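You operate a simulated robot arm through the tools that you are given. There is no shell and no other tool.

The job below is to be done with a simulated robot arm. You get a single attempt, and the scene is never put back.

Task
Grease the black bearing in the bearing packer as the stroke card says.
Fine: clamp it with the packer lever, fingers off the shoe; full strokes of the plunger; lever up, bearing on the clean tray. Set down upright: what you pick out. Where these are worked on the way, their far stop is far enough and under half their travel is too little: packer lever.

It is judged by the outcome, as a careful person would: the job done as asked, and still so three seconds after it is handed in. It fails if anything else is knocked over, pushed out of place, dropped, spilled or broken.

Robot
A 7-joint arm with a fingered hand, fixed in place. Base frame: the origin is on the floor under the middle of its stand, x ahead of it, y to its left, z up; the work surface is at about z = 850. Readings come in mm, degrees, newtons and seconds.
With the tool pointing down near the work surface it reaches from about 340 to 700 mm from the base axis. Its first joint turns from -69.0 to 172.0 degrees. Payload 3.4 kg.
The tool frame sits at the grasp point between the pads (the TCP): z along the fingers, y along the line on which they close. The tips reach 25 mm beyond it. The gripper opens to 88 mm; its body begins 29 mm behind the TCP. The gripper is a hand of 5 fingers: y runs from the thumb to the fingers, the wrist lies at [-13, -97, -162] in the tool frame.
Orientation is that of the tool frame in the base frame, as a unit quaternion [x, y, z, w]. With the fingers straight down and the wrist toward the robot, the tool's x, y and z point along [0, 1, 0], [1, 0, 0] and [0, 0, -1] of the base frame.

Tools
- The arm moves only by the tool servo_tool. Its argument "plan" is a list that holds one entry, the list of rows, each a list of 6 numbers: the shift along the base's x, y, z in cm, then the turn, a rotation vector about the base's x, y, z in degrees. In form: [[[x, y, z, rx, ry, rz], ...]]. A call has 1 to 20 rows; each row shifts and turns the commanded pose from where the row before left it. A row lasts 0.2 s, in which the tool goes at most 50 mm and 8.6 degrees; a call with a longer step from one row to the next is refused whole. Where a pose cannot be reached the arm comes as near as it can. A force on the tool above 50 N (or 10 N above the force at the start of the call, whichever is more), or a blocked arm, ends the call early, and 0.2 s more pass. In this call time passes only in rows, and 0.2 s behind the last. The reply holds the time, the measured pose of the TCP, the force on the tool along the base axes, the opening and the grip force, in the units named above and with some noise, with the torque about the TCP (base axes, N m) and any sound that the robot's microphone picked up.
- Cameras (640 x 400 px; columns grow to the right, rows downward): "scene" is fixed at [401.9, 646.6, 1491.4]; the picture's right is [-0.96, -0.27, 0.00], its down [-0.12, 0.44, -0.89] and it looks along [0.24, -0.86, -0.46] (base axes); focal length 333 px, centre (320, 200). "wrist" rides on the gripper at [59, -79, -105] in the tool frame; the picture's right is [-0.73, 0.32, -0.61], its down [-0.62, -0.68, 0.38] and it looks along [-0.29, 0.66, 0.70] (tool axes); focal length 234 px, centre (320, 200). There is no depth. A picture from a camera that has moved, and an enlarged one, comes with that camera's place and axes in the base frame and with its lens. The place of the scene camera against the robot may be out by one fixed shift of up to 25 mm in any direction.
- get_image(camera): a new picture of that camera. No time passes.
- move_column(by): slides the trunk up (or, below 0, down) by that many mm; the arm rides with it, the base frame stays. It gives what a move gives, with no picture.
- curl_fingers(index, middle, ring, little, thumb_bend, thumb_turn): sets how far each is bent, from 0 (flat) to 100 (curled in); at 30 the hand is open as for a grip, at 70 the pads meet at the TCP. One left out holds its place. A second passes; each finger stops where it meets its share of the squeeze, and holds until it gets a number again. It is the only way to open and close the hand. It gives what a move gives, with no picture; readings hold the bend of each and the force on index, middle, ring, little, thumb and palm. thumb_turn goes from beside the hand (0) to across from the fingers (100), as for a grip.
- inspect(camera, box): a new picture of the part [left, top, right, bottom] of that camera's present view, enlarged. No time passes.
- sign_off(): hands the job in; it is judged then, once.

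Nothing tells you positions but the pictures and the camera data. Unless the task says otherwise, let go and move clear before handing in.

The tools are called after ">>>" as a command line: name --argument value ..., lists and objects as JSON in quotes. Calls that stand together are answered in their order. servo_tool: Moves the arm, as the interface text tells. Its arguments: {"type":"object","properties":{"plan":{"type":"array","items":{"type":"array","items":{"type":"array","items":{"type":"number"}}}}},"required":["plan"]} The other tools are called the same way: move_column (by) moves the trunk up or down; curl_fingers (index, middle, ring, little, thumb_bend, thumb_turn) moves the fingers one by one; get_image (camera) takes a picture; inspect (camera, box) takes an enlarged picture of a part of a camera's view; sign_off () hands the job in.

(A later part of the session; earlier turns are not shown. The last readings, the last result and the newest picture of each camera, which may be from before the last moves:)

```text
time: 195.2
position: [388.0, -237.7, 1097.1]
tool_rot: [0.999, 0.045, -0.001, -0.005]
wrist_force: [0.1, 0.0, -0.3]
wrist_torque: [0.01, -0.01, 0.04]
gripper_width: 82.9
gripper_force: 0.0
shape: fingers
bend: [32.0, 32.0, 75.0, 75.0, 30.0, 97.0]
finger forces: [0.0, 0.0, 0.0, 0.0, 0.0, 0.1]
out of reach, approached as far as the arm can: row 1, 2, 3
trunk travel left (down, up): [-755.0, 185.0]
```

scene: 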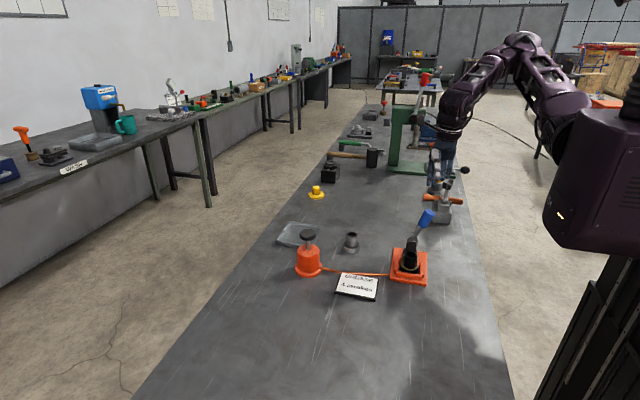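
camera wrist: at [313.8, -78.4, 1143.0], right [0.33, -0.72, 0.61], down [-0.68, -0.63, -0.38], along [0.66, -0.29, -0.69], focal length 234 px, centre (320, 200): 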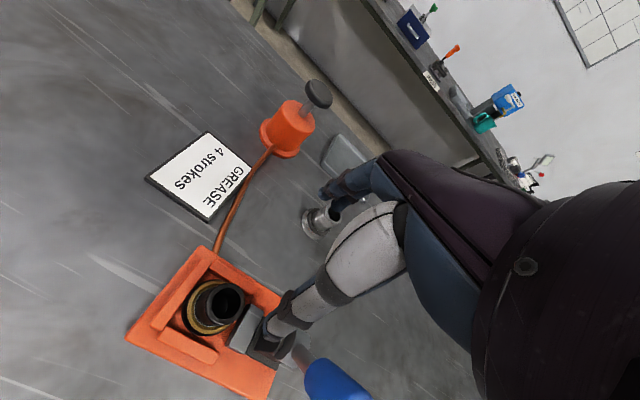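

Loops don't restore it. Alternative: yaw 0 with a 15° pitch that brings the wrist nearly above the fingers. That should let this posture reach over the nest and lift the palm above the lever, so I'll test it.

>>> servo_tool --plan '[[[1, 0, 0, 0, 0, 8], [1, 0, 0, 0, 0, 8], [1, 0, 0, 0, 0, 8], [1, 1, 0, 0, 0, 8], [0, 1, 0, 0, 0, 8], [0, 1, 0, 0, 0, 8], [0, 1, 0, 0, 0, 8], [0, 1, 0, 0, 0, 8], [0, 1, 0, 0, 0, 8], [0, 1, 0, 0, 0, 8], [0, 1, 0, 0, 0, 5], [0, 0, 0, 0, 7.5, 0], [0, 0, 0, 0, 7.5, 0], [0, 0, 0, 0, 0, 0]]]'

>>> servo_tool --plan '[[[-1.5, 0, -1.0, 0, 0, 0], [-1.5, 0, -1.5, 0, 0, 0], [-1.5, 0, -1.5, 0, 0, 0], [-1.0, 0, -1.5, 0, 0, 0], [-1.0, 0, -1.0, 0, 0, 0], [0, 0, 0, 0, 0, 0]]]'

>>> get_image --camera "scene"

>>> get_image --camera "wrist"

```text
time: 198.2
position: [428.6, -158.3, 1097.9]
tool_rot: [0.7, 0.702, -0.095, -0.094]
wrist_force: [-0.8, 0.0, -0.7]
wrist_torque: [0.0, -0.01, -0.01]
gripper_width: 82.4
gripper_force: 0.0
shape: fingers
bend: [32.0, 32.0, 75.0, 75.0, 30.0, 97.0]
finger forces: [0.0, 0.0, 0.0, 0.1, 0.0, 0.0]
trunk travel left (down, up): [-755.0, 185.0]
```

```text
time: 199.6
position: [365.2, -156.9, 1033.7]
tool_rot: [0.7, 0.702, -0.095, -0.094]
wrist_force: [0.7, -0.7, 0.0]
wrist_torque: [0.02, 0.0, 0.01]
gripper_width: 82.8
gripper_force: 0.0
shape: fingers
bend: [32.0, 32.0, 75.0, 75.0, 30.0, 97.0]
finger forces: [0.1, 0.0, 0.0, 0.1, 0.0, 0.1]
trunk travel left (down, up): [-755.0, 185.0]
```

```text
taken
```

scene: 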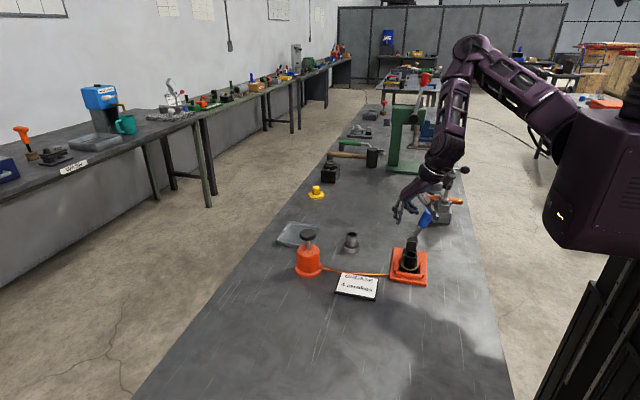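

```text
taken
camera wrist: at [317.2, -97.7, 1155.5], right [0.47, -0.72, 0.5], down [-0.76, -0.63, -0.19], along [0.45, -0.29, -0.84], focal length 234 px, centre (320, 200)
```

wrist: 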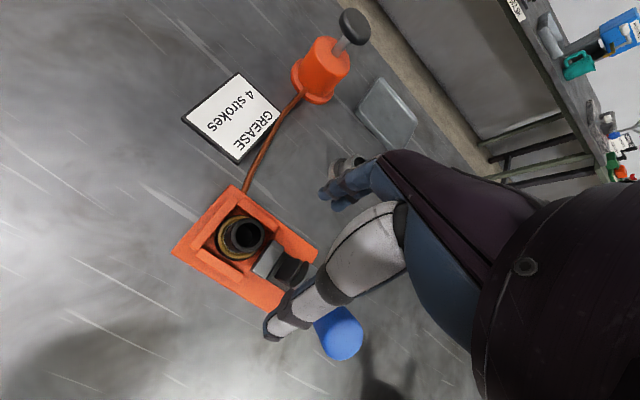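

This attitude reaches. I'll look at the bearing and the clearances up close from here.

>>> inspect --camera "wrist" --box '[160, 170, 360, 370]'

>>> inspect --camera "scene" --box '[375, 170, 455, 290]'

```text
2.00 times, centred on (260, 270) of wrist
camera zoom: at [317.2, -97.7, 1155.5], right [0.47, -0.72, 0.5], down [-0.76, -0.63, -0.19], along [0.45, -0.29, -0.84], focal length 468 px, centre (440, 60)
```

zoom: 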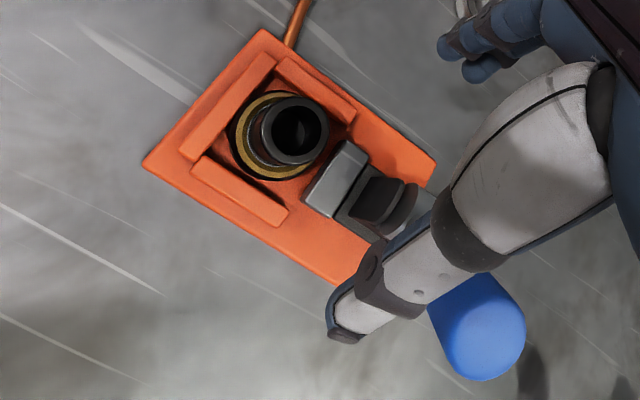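

```text
3.33 times, centred on (415, 230) of scene
camera zoom: at [401.9, 646.6, 1491.4], right [-0.96, -0.27, 0.0], down [-0.12, 0.44, -0.89], along [0.24, -0.86, -0.46], focal length 1111 px, centre (3, 100)
```

zoom: 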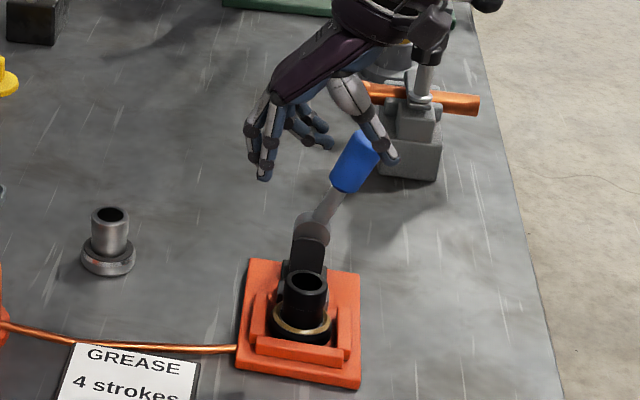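

Clear view: the bearing stands at about (362, −135) in the nest and the lever is well clear of the palm. I'll open ring and little too (tucked, they would hit the tube), line up over it and descend partway.

>>> curl_fingers --index 34 --middle 34 --ring 30 --little 30 --thumb_bend 34

>>> servo_tool --plan '[[[-0.5, 1.2, 0, 0, 0, 0], [-0.6, 1.1, 0, 0, 0, 0], [0, 0, -2.0, 0, 0, 0], [0, 0, -2.5, 0, 0, 0], [0, 0, -2.0, 0, 0, 0], [0, 0, 0, 0, 0, 0]]]'

>>> get_image --camera "wrist"

>>> inspect --camera "scene" --box '[380, 190, 440, 290]'

```text
time: 200.6
position: [363.9, -157.9, 1031.8]
tool_rot: [0.7, 0.702, -0.095, -0.094]
wrist_force: [-0.5, 0.3, -0.3]
wrist_torque: [0.03, -0.02, 0.0]
gripper_width: 76.8
gripper_force: 0.1
shape: fingers
bend: [34.0, 34.0, 30.0, 30.0, 34.0, 97.0]
finger forces: [0.1, 0.0, 0.0, 0.0, 0.0, 0.0]
trunk travel left (down, up): [-755.0, 185.0]
```

```text
time: 202.0
position: [351.8, -139.5, 970.0]
tool_rot: [0.7, 0.701, -0.094, -0.095]
wrist_force: [-0.7, -0.2, -0.6]
wrist_torque: [0.03, -0.02, 0.01]
gripper_width: 76.7
gripper_force: 0.1
shape: fingers
bend: [34.0, 34.0, 30.0, 30.0, 34.0, 97.0]
finger forces: [0.0, 0.0, 0.0, 0.0, 0.1, 0.0]
out of reach, approached as far as the arm can: row 5
trunk travel left (down, up): [-755.0, 185.0]
```

```text
taken
camera wrist: at [304.4, -78.4, 1093.1], right [0.47, -0.72, 0.5], down [-0.76, -0.63, -0.19], along [0.45, -0.29, -0.84], focal length 234 px, centre (320, 200)
```

wrist: 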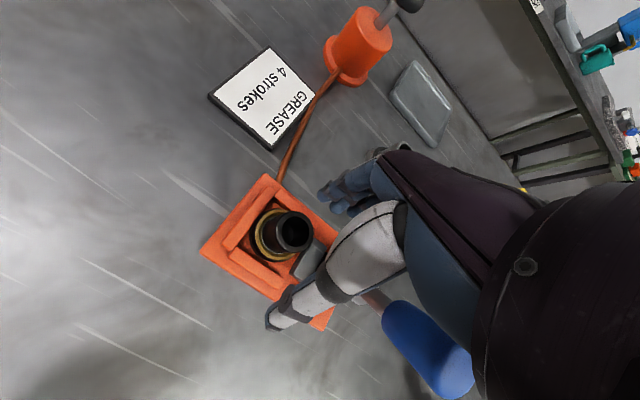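

```text
4.00 times, centred on (410, 240) of scene
camera zoom: at [401.9, 646.6, 1491.4], right [-0.96, -0.27, 0.0], down [-0.12, 0.44, -0.89], along [0.24, -0.86, -0.46], focal length 1333 px, centre (-40, 40)
```

zoom: 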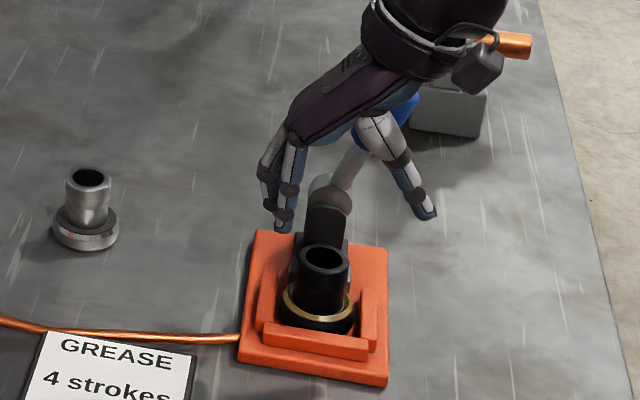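

I'm at the edge of reach again as I go lower. I'll ease out slightly in x and try descending.

>>> servo_tool --plan '[[[0.7, 0.4, 0, 0, 0, 0], [0, 0, -1.0, 0, 0, 0], [0, 0, -1.0, 0, 0, 0], [0, 0, 0, 0, 0, 0]]]'

```text
time: 203.0
position: [359.7, -144.5, 964.0]
tool_rot: [0.7, 0.701, -0.095, -0.095]
wrist_force: [0.3, 0.9, 0.3]
wrist_torque: [0.06, -0.01, 0.0]
gripper_width: 76.8
gripper_force: 0.0
shape: fingers
bend: [34.0, 34.0, 30.0, 30.0, 34.0, 97.0]
finger forces: [0.1, 0.0, 0.0, 0.1, 0.0, 0.0]
out of reach, approached as far as the arm can: row 2, 3
trunk travel left (down, up): [-755.0, 185.0]
```

Lower is blocked at this trunk height. I'll raise the hand and bring the trunk down so the same arm shape sits lower.

>>> servo_tool --plan '[[[0, 0, 2.0, 0, 0, 0], [0, 0, 2.5, 0, 0, 0], [0, 0, 2.5, 0, 0, 0], [0, 0.8, 1.5, 0, 0, 0], [0, 0, 0, 0, 0, 0]]]'

>>> move_column --by -70

>>> servo_tool --plan '[[[0, 0.2, -1.0, 0, 0, 0], [0, 0, -1.0, 0, 0, 0], [0, 0, -1.0, 0, 0, 0], [0, 0, 0, 0, 0, 0]]]'

```text
time: 204.2
position: [362.3, -137.6, 1049.3]
tool_rot: [0.7, 0.702, -0.096, -0.094]
wrist_force: [0.2, 0.2, -0.4]
wrist_torque: [-0.01, 0.0, 0.0]
gripper_width: 77.0
gripper_force: 0.0
shape: fingers
bend: [34.0, 34.0, 30.0, 30.0, 34.0, 97.0]
finger forces: [0.1, 0.0, 0.0, 0.1, 0.1, 0.0]
trunk travel left (down, up): [-755.0, 185.0]
```

```text
time: 205.3
position: [362.0, -136.1, 980.4]
tool_rot: [0.7, 0.701, -0.095, -0.094]
wrist_force: [-0.4, 0.2, 0.0]
wrist_torque: [-0.03, -0.01, -0.03]
gripper_width: 76.8
gripper_force: 0.0
shape: fingers
bend: [34.0, 34.0, 30.0, 30.0, 34.0, 97.0]
finger forces: [0.0, 0.0, 0.0, 0.0, 0.0, 0.0]
trunk travel left (down, up): [-685.0, 255.0]
```

```text
time: 206.3
position: [361.1, -134.1, 951.9]
tool_rot: [0.7, 0.702, -0.095, -0.093]
wrist_force: [-0.2, -0.1, 0.0]
wrist_torque: [-0.01, 0.0, 0.02]
gripper_width: 76.9
gripper_force: 0.0
shape: fingers
bend: [34.0, 34.0, 30.0, 30.0, 34.0, 97.0]
finger forces: [0.1, 0.0, 0.0, 0.0, 0.0, 0.0]
trunk travel left (down, up): [-685.0, 255.0]
```

It's descending fine now. I'll check alignment here.

>>> inspect --camera "wrist" --box '[180, 160, 380, 360]'

>>> inspect --camera "scene" --box '[380, 210, 440, 290]'

```text
2.00 times, centred on (280, 260) of wrist
camera zoom: at [313.9, -74.3, 1072.9], right [0.47, -0.72, 0.5], down [-0.76, -0.63, -0.19], along [0.45, -0.29, -0.84], focal length 468 px, centre (400, 80)
```

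zoom: 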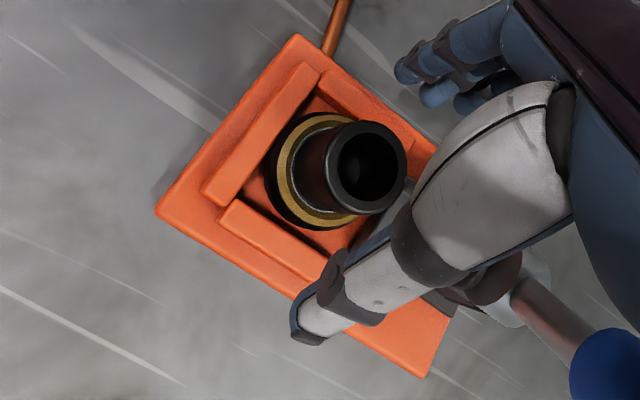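

```text
5.00 times, centred on (410, 250) of scene
camera zoom: at [401.9, 646.6, 1491.4], right [-0.96, -0.27, 0.0], down [-0.12, 0.44, -0.89], along [0.24, -0.86, -0.46], focal length 1666 px, centre (-130, -50)
```

zoom: 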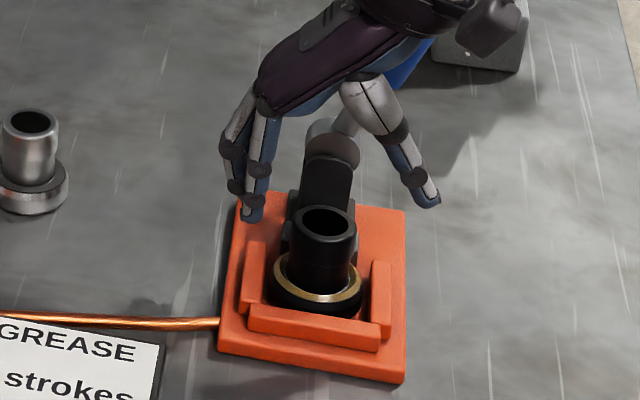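

The bearing centre reads (363, −136). I'll shift to centre it slightly toward the fingers and descend to grip height in steps.

>>> servo_tool --plan '[[[-0.6, -0.1, 0, 0, 0, 0], [0, 0, -1.0, 0, 0, 0], [0, 0, -1.0, 0, 0, 0], [0, 0, 0, 0, 0, 0]]]'

>>> servo_tool --plan '[[[0, 0, -0.8, 0, 0, 0], [0, 0, -0.6, 0, 0, 0], [0, 0, 0, 0, 0, 0]]]'

>>> inspect --camera "wrist" --box '[180, 160, 380, 360]'

>>> inspect --camera "scene" --box '[385, 225, 435, 290]'

```text
time: 207.3
position: [355.8, -134.6, 929.4]
tool_rot: [0.7, 0.702, -0.095, -0.093]
wrist_force: [0.0, -0.1, -1.0]
wrist_torque: [-0.01, -0.01, -0.01]
gripper_width: 76.8
gripper_force: 0.1
shape: fingers
bend: [34.0, 34.0, 30.0, 30.0, 34.0, 97.0]
finger forces: [0.0, 0.0, 0.0, 0.1, 0.0, 0.1]
trunk travel left (down, up): [-685.0, 255.0]
```

```text
time: 208.1
position: [356.2, -135.4, 915.1]
tool_rot: [0.7, 0.702, -0.095, -0.094]
wrist_force: [-1.2, -0.3, -0.2]
wrist_torque: [0.02, 0.0, -0.02]
gripper_width: 77.0
gripper_force: 0.1
shape: fingers
bend: [34.0, 34.0, 30.0, 30.0, 34.0, 97.0]
finger forces: [0.0, 0.0, 0.0, 0.0, 0.1, 0.0]
trunk travel left (down, up): [-685.0, 255.0]
```

```text
2.00 times, centred on (280, 260) of wrist
camera zoom: at [307.7, -75.2, 1037.9], right [0.47, -0.72, 0.5], down [-0.76, -0.63, -0.19], along [0.45, -0.29, -0.84], focal length 468 px, centre (400, 80)
```

zoom: 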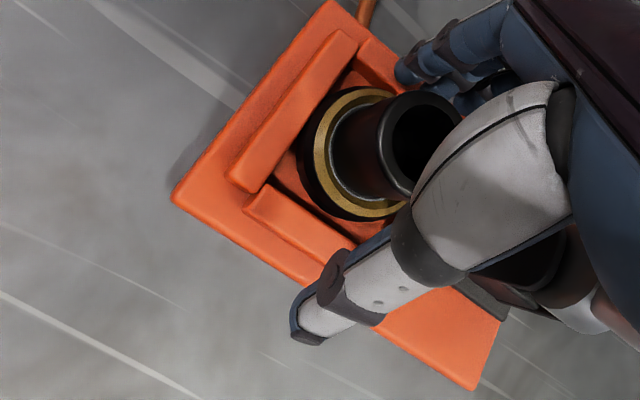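

```text
6.15 times, centred on (410, 258) of scene
camera zoom: at [401.9, 646.6, 1491.4], right [-0.96, -0.27, 0.0], down [-0.12, 0.44, -0.89], along [0.24, -0.86, -0.46], focal length 2050 px, centre (-234, -154)
```

zoom: 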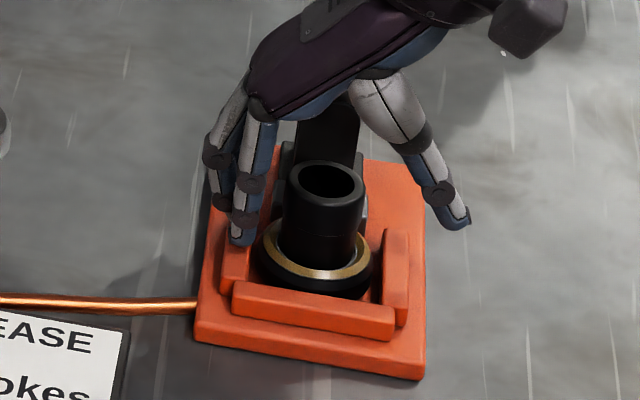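

The hand straddles the tube, with the index tip about 7 mm above the fence. I'll close gradually.

>>> curl_fingers --index 44 --middle 44 --thumb_bend 52

>>> inspect --camera "scene" --box '[385, 225, 435, 290]'

>>> inspect --camera "wrist" --box '[180, 160, 380, 360]'

```text
time: 209.1
position: [356.2, -134.8, 915.2]
tool_rot: [0.701, 0.701, -0.095, -0.093]
wrist_force: [1.4, 0.0, 1.5]
wrist_torque: [0.0, -0.1, -0.01]
gripper_width: 46.6
gripper_force: 1.7
shape: fingers
bend: [44.0, 42.0, 30.0, 30.0, 52.0, 97.0]
finger forces: [0.0, 2.4, 0.0, 0.0, 0.0, 0.0]
trunk travel left (down, up): [-685.0, 255.0]
```

```text
6.15 times, centred on (410, 258) of scene
camera zoom: at [401.9, 646.6, 1491.4], right [-0.96, -0.27, 0.0], down [-0.12, 0.44, -0.89], along [0.24, -0.86, -0.46], focal length 2050 px, centre (-234, -154)
```

zoom: 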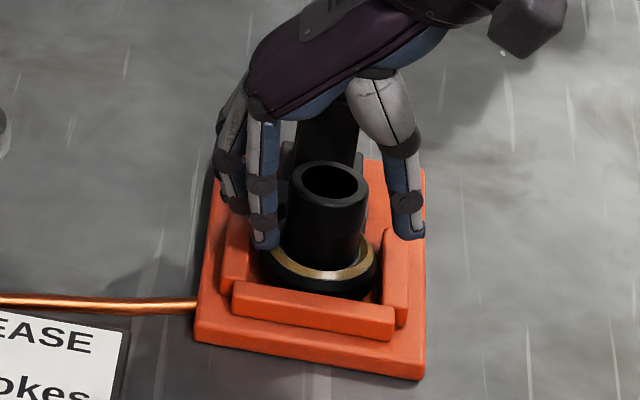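

```text
2.00 times, centred on (280, 260) of wrist
camera zoom: at [307.9, -75.2, 1037.9], right [0.47, -0.72, 0.5], down [-0.76, -0.63, -0.19], along [0.45, -0.29, -0.84], focal length 468 px, centre (400, 80)
```

zoom: 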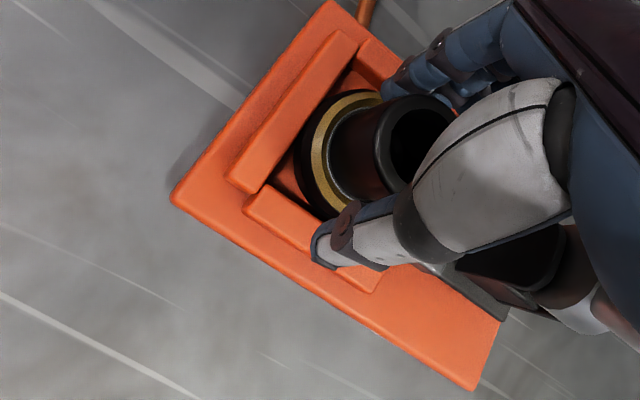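

Middle has just touched the tube. I'll bring the thumb in to meet it, then squeeze.

>>> curl_fingers --thumb_bend 64

>>> inspect --camera "scene" --box '[385, 225, 435, 290]'

```text
time: 210.1
position: [356.4, -135.9, 916.6]
tool_rot: [0.7, 0.701, -0.094, -0.093]
wrist_force: [1.0, 0.0, 2.4]
wrist_torque: [-0.03, -0.11, 0.02]
gripper_width: 34.1
gripper_force: 1.0
shape: fingers
bend: [44.0, 42.0, 30.0, 30.0, 63.0, 97.0]
finger forces: [0.1, 2.7, 0.0, 0.1, 0.4, 0.0]
trunk travel left (down, up): [-685.0, 255.0]
```

```text
6.15 times, centred on (410, 258) of scene
camera zoom: at [401.9, 646.6, 1491.4], right [-0.96, -0.27, 0.0], down [-0.12, 0.44, -0.89], along [0.24, -0.86, -0.46], focal length 2050 px, centre (-234, -154)
```

zoom: 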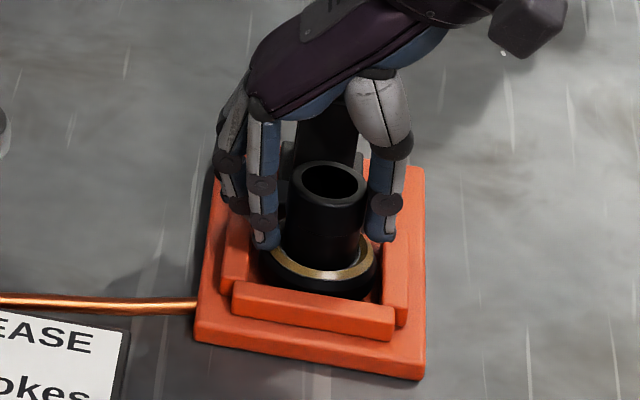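

There's a small upward reaction, so the middle fingertip is probably resting on the flange. I'll lift the hand 4 mm and then squeeze.

>>> servo_tool --plan '[[[0, 0, 0.4, 0, 0, 0], [0, 0, 0, 0, 0, 0]]]'

>>> curl_fingers --index 70 --middle 70 --thumb_bend 72

>>> inspect --camera "scene" --box '[385, 225, 435, 290]'

>>> inspect --camera "wrist" --box '[180, 160, 380, 360]'

```text
time: 210.7
position: [355.1, -134.2, 918.5]
tool_rot: [0.701, 0.701, -0.095, -0.094]
wrist_force: [0.3, -0.1, -0.4]
wrist_torque: [0.01, 0.01, -0.01]
gripper_width: 33.7
gripper_force: 0.4
shape: fingers
bend: [44.0, 44.0, 30.0, 30.0, 64.0, 97.0]
finger forces: [0.0, 0.1, 0.1, 0.1, 0.4, 0.0]
trunk travel left (down, up): [-685.0, 255.0]
```

```text
time: 211.7
position: [358.5, -136.2, 919.4]
tool_rot: [0.7, 0.701, -0.095, -0.094]
wrist_force: [12.1, -1.7, 1.1]
wrist_torque: [-0.07, -0.46, 0.04]
gripper_width: 26.1
gripper_force: 13.0
shape: fingers
bend: [53.0, 57.0, 30.0, 30.0, 63.0, 96.0]
finger forces: [9.0, 10.2, 0.0, 0.1, 6.7, 0.0]
trunk travel left (down, up): [-685.0, 255.0]
```

```text
6.15 times, centred on (410, 258) of scene
camera zoom: at [401.9, 646.6, 1491.4], right [-0.96, -0.27, 0.0], down [-0.12, 0.44, -0.89], along [0.24, -0.86, -0.46], focal length 2050 px, centre (-234, -154)
```

zoom: 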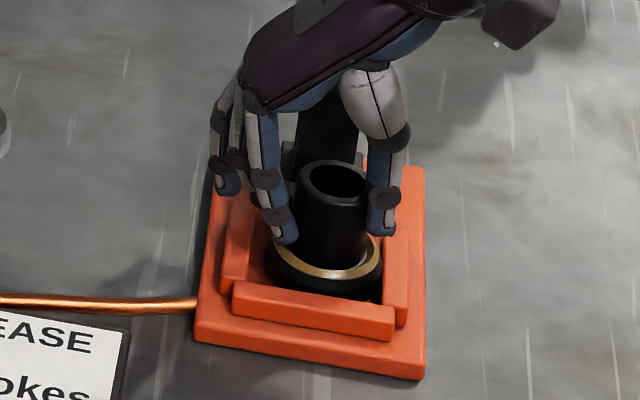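

```text
2.00 times, centred on (280, 260) of wrist
camera zoom: at [310.8, -75.5, 1041.3], right [0.47, -0.72, 0.5], down [-0.76, -0.63, -0.19], along [0.45, -0.29, -0.84], focal length 468 px, centre (400, 80)
```

zoom: 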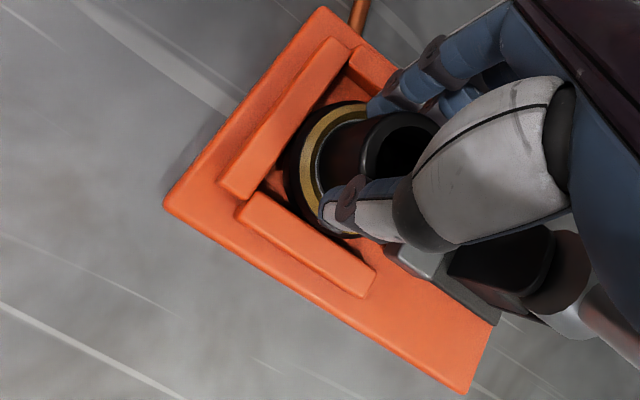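

Held, but the two fingers press the bearing against the −x fence with about 12 N. I'll ease index and middle slightly to balance the grip.

>>> curl_fingers --index 52 --middle 55

```text
time: 212.7
position: [354.2, -135.8, 920.3]
tool_rot: [0.7, 0.702, -0.095, -0.094]
wrist_force: [-0.1, 0.2, 0.1]
wrist_torque: [0.0, -0.05, 0.03]
gripper_width: 27.2
gripper_force: 6.1
shape: fingers
bend: [48.0, 51.0, 30.0, 30.0, 66.0, 97.0]
finger forces: [2.2, 3.6, 0.0, 0.0, 5.1, 0.0]
trunk travel left (down, up): [-685.0, 255.0]
```

Balanced now, but light. I'll firm up with the thumb against the held fingers.

>>> curl_fingers --thumb_bend 82 --index 56 --middle 58

>>> inspect --camera "scene" --box '[385, 225, 435, 290]'

```text
time: 213.7
position: [355.9, -135.4, 919.8]
tool_rot: [0.7, 0.701, -0.094, -0.094]
wrist_force: [-0.7, -1.2, 3.9]
wrist_torque: [-0.03, -0.11, 0.07]
gripper_width: 25.0
gripper_force: 11.0
shape: fingers
bend: [48.0, 51.0, 30.0, 30.0, 71.0, 96.0]
finger forces: [5.4, 6.3, 0.0, 0.0, 10.8, 0.0]
trunk travel left (down, up): [-685.0, 255.0]
```

```text
6.15 times, centred on (410, 258) of scene
camera zoom: at [401.9, 646.6, 1491.4], right [-0.96, -0.27, 0.0], down [-0.12, 0.44, -0.89], along [0.24, -0.86, -0.46], focal length 2050 px, centre (-234, -154)
```

zoom: 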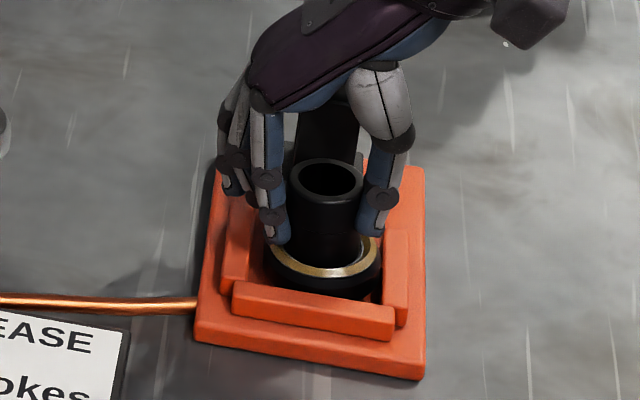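

That's a firm, balanced grip. I'll lift slowly, checking for snagging on the fences.

>>> servo_tool --plan '[[[0, 0, 0.4, 0, 0, 0], [0, 0, 0.6, 0, 0, 0], [0, 0, 0.6, 0, 0, 0], [0, 0, 0, 0, 0, 0]]]'

>>> inspect --camera "scene" --box '[385, 225, 435, 290]'

```text
time: 214.7
position: [355.8, -135.7, 935.5]
tool_rot: [0.7, 0.701, -0.095, -0.094]
wrist_force: [-0.5, -0.9, -2.9]
wrist_torque: [0.01, 0.04, 0.0]
gripper_width: 23.9
gripper_force: 11.2
shape: fingers
bend: [46.0, 50.0, 30.0, 30.0, 73.0, 95.0]
finger forces: [5.6, 6.1, 0.0, 0.0, 10.4, 0.1]
trunk travel left (down, up): [-685.0, 255.0]
```

```text
6.15 times, centred on (410, 258) of scene
camera zoom: at [401.9, 646.6, 1491.4], right [-0.96, -0.27, 0.0], down [-0.12, 0.44, -0.89], along [0.24, -0.86, -0.46], focal length 2050 px, centre (-234, -154)
```

zoom: 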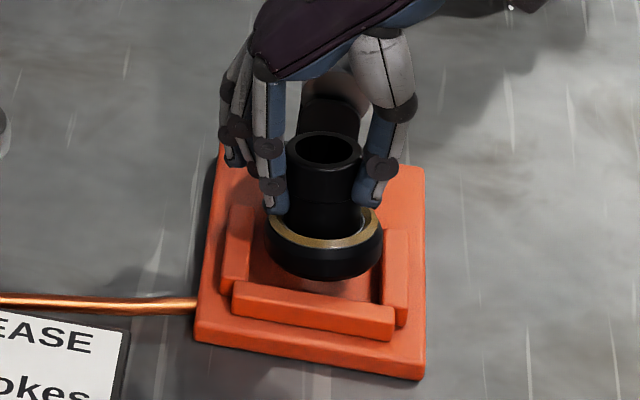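

It's clear of the nest and holding well. I'll raise it further and inspect how it sits in the grip.

>>> servo_tool --plan '[[[0, 0, 1.0, 0, 0, 0], [0, 0, 1.5, 0, 0, 0], [0, 0, 2.0, 0, 0, 0], [0, 0, 2.0, 0, 0, 0], [0, 0, 2.0, 0, 0, 0], [1.0, 0, 1.5, 0, 0, 0], [2.0, 0, 1.0, 0, 0, 0], [2.0, 0, 0, 0, 0, 0], [1.0, 0, 0, 0, 0, 0], [0, 0, 0, 0, 0, 0]]]'

>>> inspect --camera "scene" --box '[370, 170, 430, 260]'

>>> get_image --camera "wrist"

>>> get_image --camera "scene"

```text
time: 216.9
position: [414.7, -134.0, 1044.6]
tool_rot: [0.701, 0.701, -0.096, -0.095]
wrist_force: [-0.9, 0.0, -2.1]
wrist_torque: [0.03, 0.04, 0.03]
gripper_width: 23.7
gripper_force: 11.0
shape: fingers
bend: [46.0, 50.0, 30.0, 30.0, 73.0, 95.0]
finger forces: [5.7, 6.4, 0.0, 0.0, 10.3, 0.0]
trunk travel left (down, up): [-685.0, 255.0]
```

```text
4.44 times, centred on (400, 215) of scene
camera zoom: at [401.9, 646.6, 1491.4], right [-0.96, -0.27, 0.0], down [-0.12, 0.44, -0.89], along [0.24, -0.86, -0.46], focal length 1481 px, centre (-36, 133)
```

zoom: 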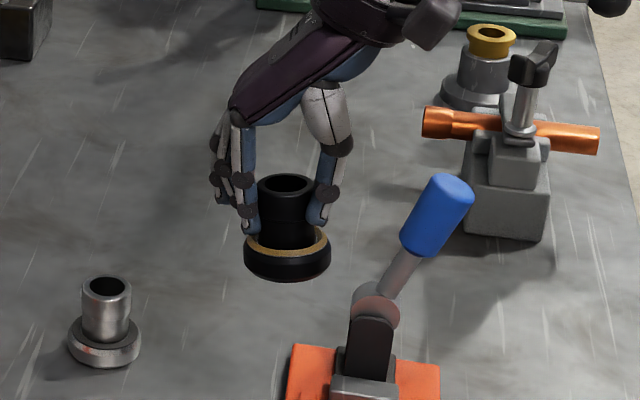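

```text
taken
camera wrist: at [368.2, -75.4, 1168.1], right [0.47, -0.72, 0.5], down [-0.76, -0.63, -0.19], along [0.45, -0.29, -0.84], focal length 234 px, centre (320, 200)
```

wrist: 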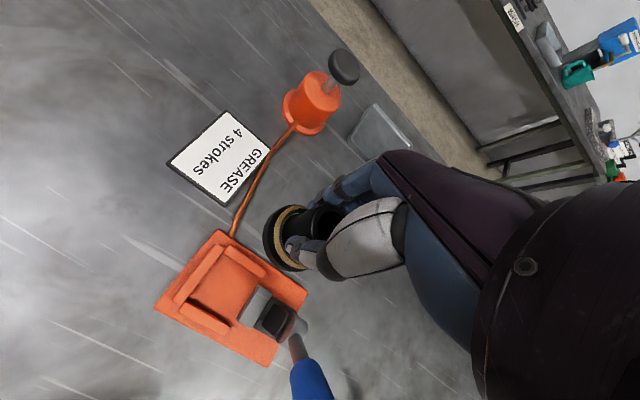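

```text
taken
```

scene: 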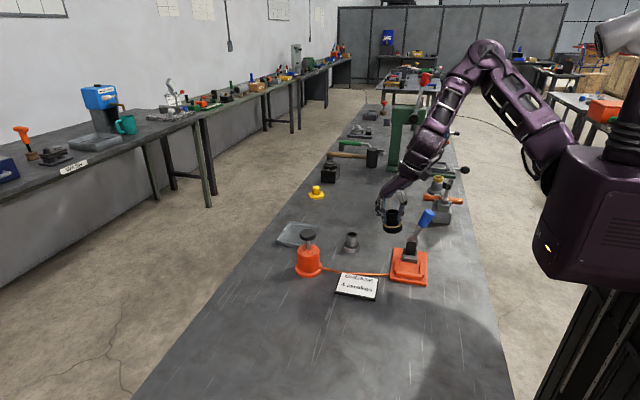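

The bearing hangs with about a 7° lean that I can cancel with the hand pitch. I'll carry it over toward the tray, yawing slightly to point outward.

>>> servo_tool --plan '[[[1.0, -0.3, 0.3, 0, 0, 0], [2.0, -0.6, 0, 0, 0, -1], [2.5, -0.7, 0, 0, 0, -2], [2.5, -0.7, 0, 0, 0, -2], [2.5, -0.7, 0, 0, 0, -2], [2.5, -0.7, 0, 0, 0, -2], [2.5, -0.7, 0, 0, 0, -2], [2.5, -0.7, 0, 0, 0, -2], [2.5, -0.7, 0, 0, 0, -2], [2.5, -0.7, 0, 0, 0, -1], [2.0, -0.7, 0, 0, 0, 0], [1.0, -0.4, 0, 0, 0, 0], [0, 0, 0, 0, 0, 0]]]'

>>> get_image --camera "wrist"

>>> inspect --camera "scene" --box '[260, 140, 370, 270]'

```text
time: 219.7
position: [623.1, -233.3, 1059.7]
tool_rot: [0.791, 0.597, -0.08, -0.106]
wrist_force: [0.1, -1.0, -3.4]
wrist_torque: [0.04, 0.0, 0.0]
gripper_width: 23.2
gripper_force: 11.0
shape: fingers
bend: [46.0, 50.0, 30.0, 30.0, 73.0, 95.0]
finger forces: [5.6, 6.8, 0.1, 0.0, 10.3, 0.0]
out of reach, approached as far as the arm can: row 9, 10, 11, 12
trunk travel left (down, up): [-685.0, 255.0]
```

```text
taken
camera wrist: at [593.5, -163.2, 1181.9], right [0.25, -0.83, 0.5], down [-0.9, -0.39, -0.19], along [0.35, -0.4, -0.84], focal length 234 px, centre (320, 200)
```

wrist: 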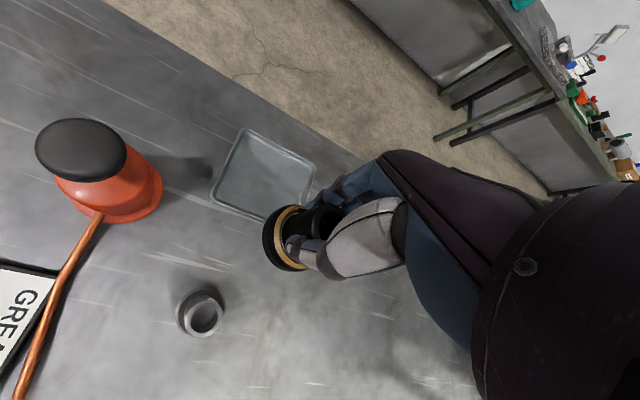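

```text
3.08 times, centred on (315, 205) of scene
camera zoom: at [401.9, 646.6, 1491.4], right [-0.96, -0.27, 0.0], down [-0.12, 0.44, -0.89], along [0.24, -0.86, -0.46], focal length 1025 px, centre (335, 185)
```

zoom: 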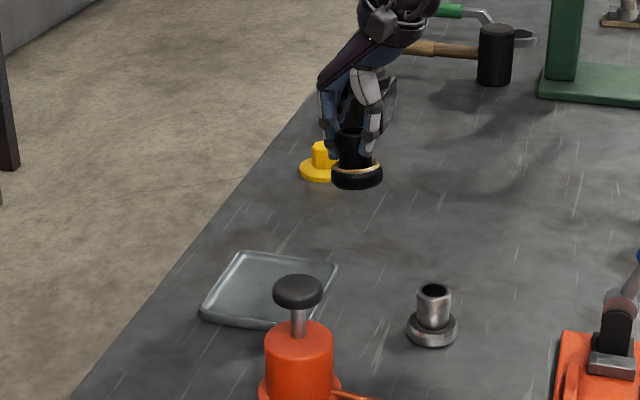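

Out of reach at this height, but lower should extend further. I'll cancel the lean by pitching back about 7° and descend before going out.

>>> servo_tool --plan '[[[0, 0, -1.0, -0.7, -2.2, 0], [0, 0, -2.0, -0.7, -2.2, 0], [0, 0, -2.0, -0.65, -2.3, 0], [0, 0, -2.0, 0, 0, 0], [0, 0, -1.5, 0, 0, 0], [0, 0, 0, 0, 0, 0]]]'

>>> inspect --camera "scene" --box '[270, 160, 370, 270]'

>>> get_image --camera "wrist"

```text
time: 221.1
position: [608.9, -236.7, 982.8]
tool_rot: [0.796, 0.601, -0.046, -0.057]
wrist_force: [-0.4, 0.2, -3.0]
wrist_torque: [0.02, 0.01, 0.01]
gripper_width: 23.0
gripper_force: 11.3
shape: fingers
bend: [46.0, 50.0, 30.0, 30.0, 73.0, 95.0]
finger forces: [5.4, 6.9, 0.0, 0.1, 10.2, 0.0]
out of reach, approached as far as the arm can: row 4, 5
trunk travel left (down, up): [-685.0, 255.0]
```

```text
3.64 times, centred on (320, 215) of scene
camera zoom: at [401.9, 646.6, 1491.4], right [-0.96, -0.27, 0.0], down [-0.12, 0.44, -0.89], along [0.24, -0.86, -0.46], focal length 1212 px, centre (320, 146)
```

zoom: 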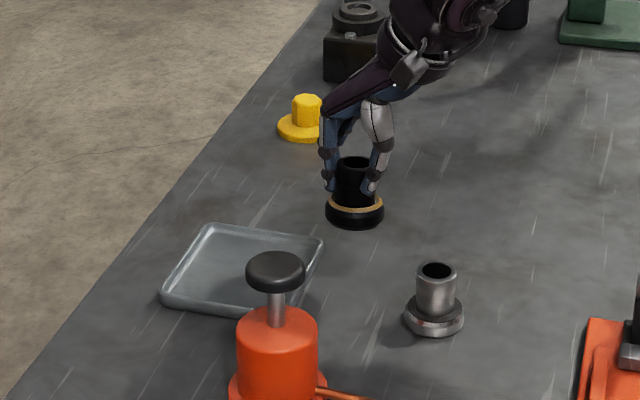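

```text
taken
camera wrist: at [566.6, -162.9, 1097.5], right [0.19, -0.81, 0.56], down [-0.87, -0.4, -0.28], along [0.45, -0.43, -0.78], focal length 234 px, centre (320, 200)
```

wrist: 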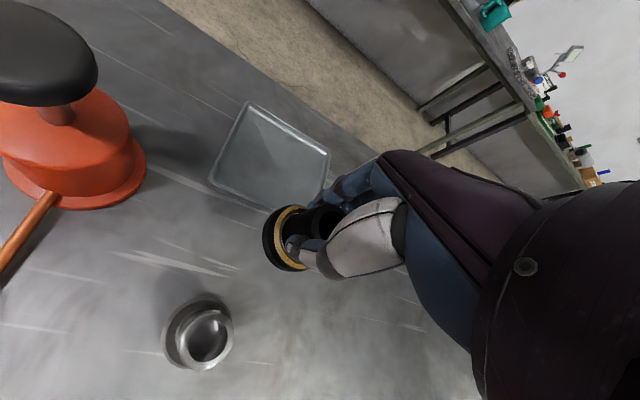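

The bearing is upright now. The limit here is wrist-related, so I'll yaw back to about 0° and try extending again.

>>> servo_tool --plan '[[[0, 0, 0, 0, 0, 4], [0, 0, 0, 0, 0, 5], [0, 0, 0, 0, 0, 5], [0, 0, 0, 0, 0, 4], [1.5, 0, 0, 0, 0, 0], [2.0, 0, 0, 0, 0, 0], [2.0, 0, 0, 0, 0, 0], [0, 0, 0, 0, 0, 0]]]'

```text
time: 222.9
position: [628.9, -248.3, 1000.4]
tool_rot: [0.692, 0.718, -0.053, -0.049]
wrist_force: [0.3, 0.9, -1.8]
wrist_torque: [0.0, -0.01, -0.01]
gripper_width: 23.0
gripper_force: 11.4
shape: fingers
bend: [46.0, 50.0, 30.0, 30.0, 73.0, 95.0]
finger forces: [5.3, 6.9, 0.1, 0.0, 10.1, 0.1]
out of reach, approached as far as the arm can: row 5, 6, 7
trunk travel left (down, up): [-685.0, 255.0]
```

Pitching the fingers inward costs outward reach. I'll bring the hand back to straight down, where the bearing will hang at a slight lean that can settle flat on contact, and extend lower down.

>>> servo_tool --plan '[[[0, 0, 0, 0, -4, 0], [0, 0, 0, 0, -4, 0], [1.0, 0.3, -1.0, 0, 0, 0], [1.5, 0.4, -1.5, 0, 0, 0], [1.5, 0.4, -1.5, 0, 0, 0], [1.0, 0.3, -1.0, 0, 0, 0], [0, 0, 0, 0, 0, 0]]]'

>>> get_image --camera "wrist"

>>> inspect --camera "scene" --box '[270, 160, 370, 270]'

```text
time: 224.5
position: [634.7, -247.5, 980.9]
tool_rot: [0.695, 0.719, -0.005, 0.001]
wrist_force: [0.3, -0.1, -3.0]
wrist_torque: [0.0, 0.04, 0.0]
gripper_width: 22.9
gripper_force: 11.0
shape: fingers
bend: [46.0, 50.0, 30.0, 30.0, 73.0, 95.0]
finger forces: [5.3, 6.9, 0.0, 0.0, 10.2, 0.0]
out of reach, approached as far as the arm can: row 4, 5, 6
trunk travel left (down, up): [-685.0, 255.0]
```

```text
taken
camera wrist: at [555.6, -189.1, 1085.9], right [0.35, -0.71, 0.61], down [-0.66, -0.65, -0.37], along [0.66, -0.27, -0.7], focal length 234 px, centre (320, 200)
```

wrist: 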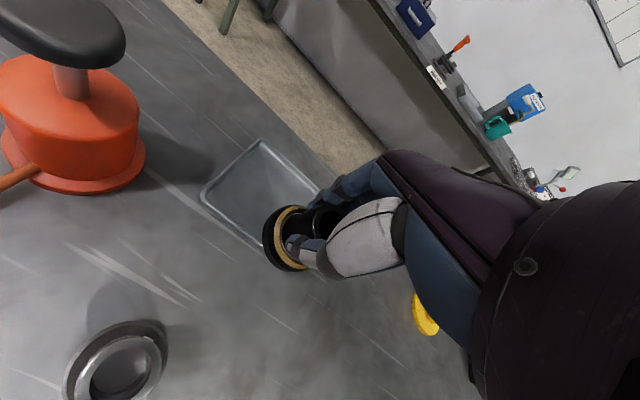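

```text
3.64 times, centred on (320, 215) of scene
camera zoom: at [401.9, 646.6, 1491.4], right [-0.96, -0.27, 0.0], down [-0.12, 0.44, -0.89], along [0.24, -0.86, -0.46], focal length 1212 px, centre (320, 146)
```

zoom: 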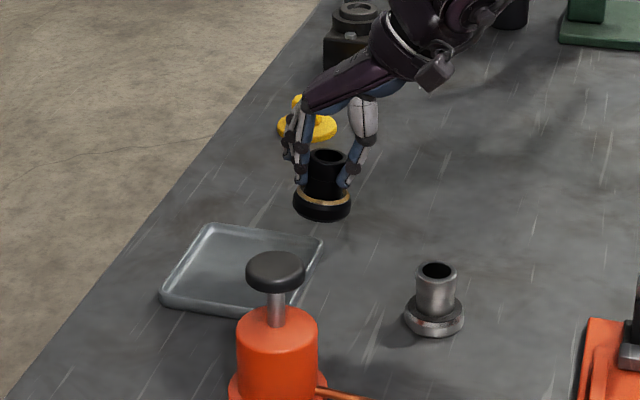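

The limit couples yaw with bearing angle in this posture, so a slightly positive yaw should let it swing outward to the tray. I'll yaw +12° and extend.

>>> servo_tool --plan '[[[0, 0, 0, 0, 0, 4], [0, 0, 0, 0, 0, 4], [0, 0, 0, 0, 0, 4], [1.5, 0.6, 0, 0, 0, 0], [1.5, 0.6, 0, 0, 0, 0], [1.5, 0.6, 0, 0, 0, 0], [1.0, 0.4, 0, 0, 0, 0], [0, 0, 0, 0, 0, 0]]]'

```text
time: 226.3
position: [644.3, -236.8, 1001.2]
tool_rot: [0.616, 0.788, -0.004, 0.002]
wrist_force: [-0.2, -0.2, -2.9]
wrist_torque: [-0.03, 0.02, -0.01]
gripper_width: 22.7
gripper_force: 11.8
shape: fingers
bend: [46.0, 50.0, 30.0, 30.0, 73.0, 95.0]
finger forces: [5.2, 6.9, 0.0, 0.0, 10.3, 0.1]
out of reach, approached as far as the arm can: row 4, 5, 6, 7
trunk travel left (down, up): [-685.0, 255.0]
```

Reach in this posture is better with the trunk lower relative to the hand. I'll raise the hand, lower the trunk and extend again.

>>> servo_tool --plan '[[[0, 0, 1.5, 0, 0, -3], [0, 0, 2.0, 0, 0, -3], [0, 0, 2.0, 0, 0, -3], [0, 0, 2.0, 0, 0, 0], [0, 0, 2.0, 0, 0, 0], [0, 0, 1.0, 0, 0, 0], [0, 0, 0, 0, 0, 0]]]'

>>> move_column --by -140

>>> servo_tool --plan '[[[1.5, 0.4, 0, 0, 0, 0], [1.5, 0.4, 0, 0, 0, 0], [1.5, 0.4, 0, 0, 0, 0], [0, 0, 0, 0, 0, 0]]]'

```text
time: 227.9
position: [643.9, -236.2, 1108.9]
tool_rot: [0.675, 0.737, -0.006, 0.001]
wrist_force: [0.3, 0.0, -2.4]
wrist_torque: [0.02, 0.04, -0.04]
gripper_width: 22.9
gripper_force: 11.3
shape: fingers
bend: [46.0, 50.0, 30.0, 30.0, 73.0, 95.0]
finger forces: [5.1, 7.0, 0.0, 0.0, 10.2, 0.0]
trunk travel left (down, up): [-685.0, 255.0]
```

```text
time: 229.6
position: [643.9, -236.5, 968.5]
tool_rot: [0.676, 0.737, -0.006, 0.001]
wrist_force: [-0.9, -0.4, -3.1]
wrist_torque: [0.03, 0.07, 0.0]
gripper_width: 22.5
gripper_force: 11.1
shape: fingers
bend: [46.0, 50.0, 30.0, 30.0, 73.0, 95.0]
finger forces: [5.2, 7.0, 0.1, 0.0, 10.2, 0.1]
trunk travel left (down, up): [-545.0, 395.0]
```

```text
time: 230.6
position: [675.5, -227.1, 969.8]
tool_rot: [0.676, 0.737, -0.005, 0.002]
wrist_force: [-0.1, -0.7, -2.1]
wrist_torque: [0.04, 0.0, 0.01]
gripper_width: 22.2
gripper_force: 11.6
shape: fingers
bend: [46.0, 50.0, 30.0, 30.0, 73.0, 95.0]
finger forces: [5.4, 7.0, 0.1, 0.1, 10.2, 0.0]
out of reach, approached as far as the arm can: row 3
trunk travel left (down, up): [-545.0, 395.0]
```

That's better: (675, −227) now. I'll do one more round of hand up, trunk down.

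>>> servo_tool --plan '[[[-0.3, 0, 1.5, 0, 0, 0], [0, 0, 2.0, 0, 0, 0], [0, 0, 2.0, 0, 0, 0], [0, 0, 2.0, 0, 0, 0], [0, 0, 2.0, 0, 0, 0], [0, 0, 1.0, 0, 0, 0], [0, 0, 0, 0, 0, 0]]]'

>>> move_column --by -110

>>> servo_tool --plan '[[[1.0, 0.2, 0, 0, 0, 0], [1.0, 0.2, 0, 0, 0, 0], [1.0, 0.2, 0, 0, 0, 0], [0, 0, 0, 0, 0, 0]]]'

>>> get_image --camera "wrist"

>>> inspect --camera "scene" --box '[260, 160, 370, 270]'

```text
time: 232.2
position: [663.6, -230.5, 1073.4]
tool_rot: [0.676, 0.737, -0.005, 0.0]
wrist_force: [0.6, -0.4, -3.3]
wrist_torque: [-0.01, 0.09, 0.01]
gripper_width: 22.6
gripper_force: 11.6
shape: fingers
bend: [46.0, 50.0, 30.0, 30.0, 73.0, 95.0]
finger forces: [5.3, 7.1, 0.0, 0.0, 10.2, 0.0]
out of reach, approached as far as the arm can: row 5
trunk travel left (down, up): [-545.0, 395.0]
```

```text
time: 233.6
position: [662.8, -229.7, 964.0]
tool_rot: [0.675, 0.738, -0.005, 0.002]
wrist_force: [0.3, -0.2, -2.7]
wrist_torque: [-0.03, 0.01, -0.01]
gripper_width: 22.4
gripper_force: 11.4
shape: fingers
bend: [46.0, 50.0, 30.0, 30.0, 73.0, 95.0]
finger forces: [5.3, 7.2, 0.1, 0.1, 10.1, 0.1]
trunk travel left (down, up): [-435.0, 505.0]
```

```text
time: 234.6
position: [663.6, -229.8, 963.6]
tool_rot: [0.675, 0.738, -0.006, 0.002]
wrist_force: [0.0, 0.7, -2.3]
wrist_torque: [0.05, 0.04, 0.0]
gripper_width: 22.8
gripper_force: 11.1
shape: fingers
bend: [46.0, 50.0, 30.0, 30.0, 73.0, 95.0]
finger forces: [5.4, 7.0, 0.1, 0.0, 10.1, 0.0]
out of reach, approached as far as the arm can: row 1, 2, 3
trunk travel left (down, up): [-435.0, 505.0]
```

```text
taken
camera wrist: at [581.3, -177.0, 1068.3], right [0.39, -0.69, 0.61], down [-0.63, -0.68, -0.37], along [0.68, -0.24, -0.7], focal length 234 px, centre (320, 200)
```

wrist: 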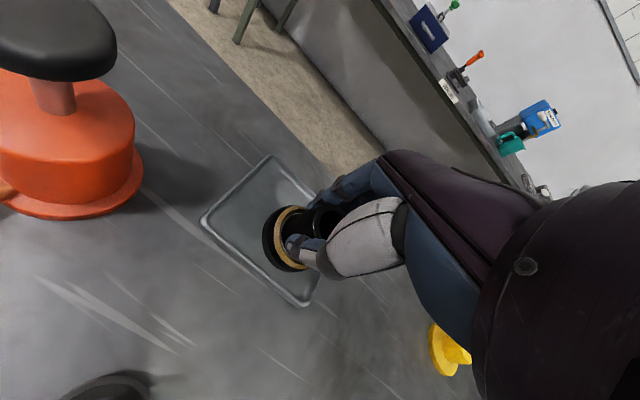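

```text
3.64 times, centred on (315, 215) of scene
camera zoom: at [401.9, 646.6, 1491.4], right [-0.96, -0.27, 0.0], down [-0.12, 0.44, -0.89], along [0.24, -0.86, -0.46], focal length 1212 px, centre (338, 146)
```

zoom: 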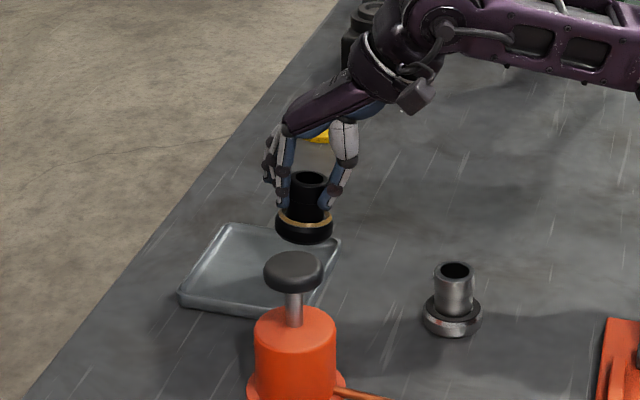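

The bearing sits about 15 mm beyond the TCP, so I need TCP x≈686. An intermediate trunk height should be best. I'll come up 85 mm, then lower and extend together.

>>> move_column --by 85

>>> servo_tool --plan '[[[0, 0, -2.0, 0, 0, 0], [0, 0, -2.5, 0, 0, 0], [0, 0, -2.5, 0, 0, 0], [0, 0, -2.0, 0, 0, 0], [0.6, 0.1, -1.0, 0, 0, 0], [0.8, 0.1, 0, 0, 0, 0], [0.8, 0.1, 0, 0, 0, 0], [0, 0, 0, 0, 0, 0]]]'

>>> get_image --camera "wrist"

>>> inspect --camera "scene" --box '[260, 180, 360, 270]'

```text
time: 235.8
position: [663.9, -230.3, 1048.2]
tool_rot: [0.676, 0.737, -0.005, 0.002]
wrist_force: [0.4, -0.1, -2.7]
wrist_torque: [0.06, 0.01, -0.01]
gripper_width: 22.4
gripper_force: 11.8
shape: fingers
bend: [46.0, 50.0, 30.0, 30.0, 73.0, 95.0]
finger forces: [5.3, 7.2, 0.1, 0.1, 10.1, 0.1]
trunk travel left (down, up): [-520.0, 420.0]
```

```text
time: 237.6
position: [674.5, -227.8, 948.6]
tool_rot: [0.676, 0.737, -0.005, 0.001]
wrist_force: [-0.3, 0.6, -2.5]
wrist_torque: [0.01, 0.01, 0.01]
gripper_width: 22.3
gripper_force: 11.0
shape: fingers
bend: [47.0, 50.0, 30.0, 30.0, 73.0, 95.0]
finger forces: [5.2, 7.2, 0.0, 0.0, 10.1, 0.1]
out of reach, approached as far as the arm can: row 6, 7
trunk travel left (down, up): [-520.0, 420.0]
```

```text
taken
camera wrist: at [592.3, -175.1, 1053.0], right [0.39, -0.69, 0.61], down [-0.62, -0.68, -0.38], along [0.68, -0.24, -0.7], focal length 234 px, centre (320, 200)
```

wrist: 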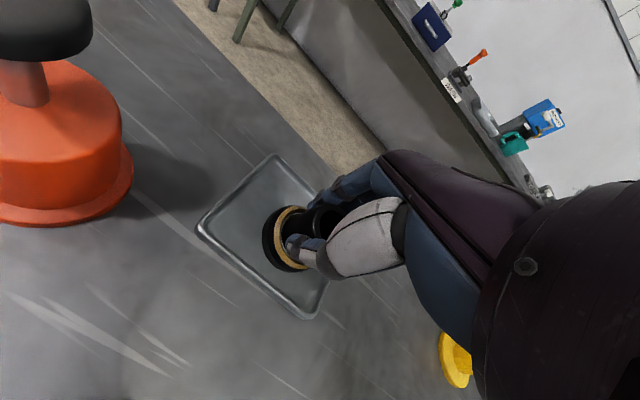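

```text
4.44 times, centred on (310, 225) of scene
camera zoom: at [401.9, 646.6, 1491.4], right [-0.96, -0.27, 0.0], down [-0.12, 0.44, -0.89], along [0.24, -0.86, -0.46], focal length 1481 px, centre (364, 89)
```

zoom: 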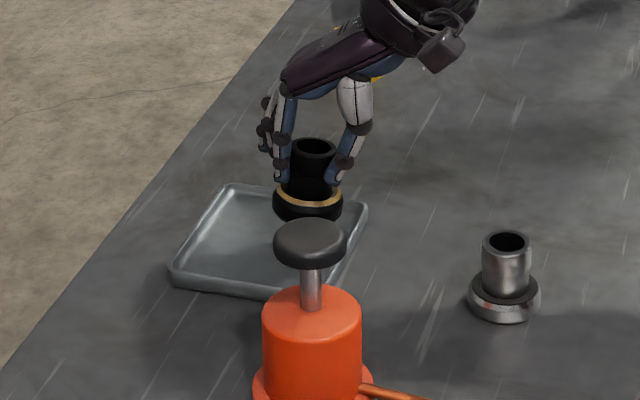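

I'm a few millimetres short of comfortable. Yaw closer to the radial direction should extend it, so I'll test a small negative yaw here.

>>> servo_tool --plan '[[[0, 0, 0, 0, 0, -4], [0, 0, 0, 0, 0, -4], [0, 0, 0, 0, 0, 0]]]'

>>> servo_tool --plan '[[[0.6, 0.3, 0, 0, 0, 0], [0.6, 0.3, 0, 0, 0, 0], [0, 0, 0, 0, 0, 0]]]'

```text
time: 238.4
position: [674.4, -228.0, 947.7]
tool_rot: [0.725, 0.689, -0.004, 0.002]
wrist_force: [-0.7, 0.0, -2.5]
wrist_torque: [-0.03, 0.05, 0.01]
gripper_width: 22.5
gripper_force: 11.4
shape: fingers
bend: [47.0, 50.0, 30.0, 30.0, 73.0, 95.0]
finger forces: [5.3, 7.2, 0.0, 0.1, 10.1, 0.0]
trunk travel left (down, up): [-520.0, 420.0]
```

```text
time: 239.2
position: [674.1, -228.2, 949.0]
tool_rot: [0.725, 0.689, -0.005, 0.002]
wrist_force: [0.1, -0.2, -2.7]
wrist_torque: [-0.02, 0.04, 0.0]
gripper_width: 22.3
gripper_force: 10.7
shape: fingers
bend: [47.0, 50.0, 30.0, 30.0, 73.0, 95.0]
finger forces: [5.3, 7.3, 0.0, 0.0, 10.2, 0.1]
out of reach, approached as far as the arm can: row 1, 2
trunk travel left (down, up): [-520.0, 420.0]
```

>>> servo_tool --plan '[[[0.3, 1.0, 0, 0, 0, 0], [0.3, 1.0, 0, 0, 0, 0], [0, 0, 0, 0, 0, 0]]]'

>>> servo_tool --plan '[[[0, 0, -1.0, 0, 0, 0], [0, 0, -1.0, 0, 0, 0], [0, 0, 0, 0, 0, 0]]]'

```text
time: 240.0
position: [667.4, -211.1, 949.2]
tool_rot: [0.725, 0.689, -0.004, 0.001]
wrist_force: [-1.1, 0.3, -1.7]
wrist_torque: [0.02, 0.05, 0.01]
gripper_width: 22.5
gripper_force: 10.9
shape: fingers
bend: [47.0, 50.0, 30.0, 30.0, 73.0, 95.0]
finger forces: [5.2, 7.2, 0.0, 0.0, 10.1, 0.0]
out of reach, approached as far as the arm can: row 1, 2
trunk travel left (down, up): [-520.0, 420.0]
```

```text
time: 240.8
position: [665.0, -211.5, 929.0]
tool_rot: [0.725, 0.688, -0.005, 0.001]
wrist_force: [0.0, -0.7, -2.8]
wrist_torque: [-0.05, 0.05, 0.01]
gripper_width: 22.3
gripper_force: 11.4
shape: fingers
bend: [47.0, 50.0, 30.0, 30.0, 73.0, 95.0]
finger forces: [5.3, 7.3, 0.1, 0.0, 10.2, 0.0]
trunk travel left (down, up): [-520.0, 420.0]
```

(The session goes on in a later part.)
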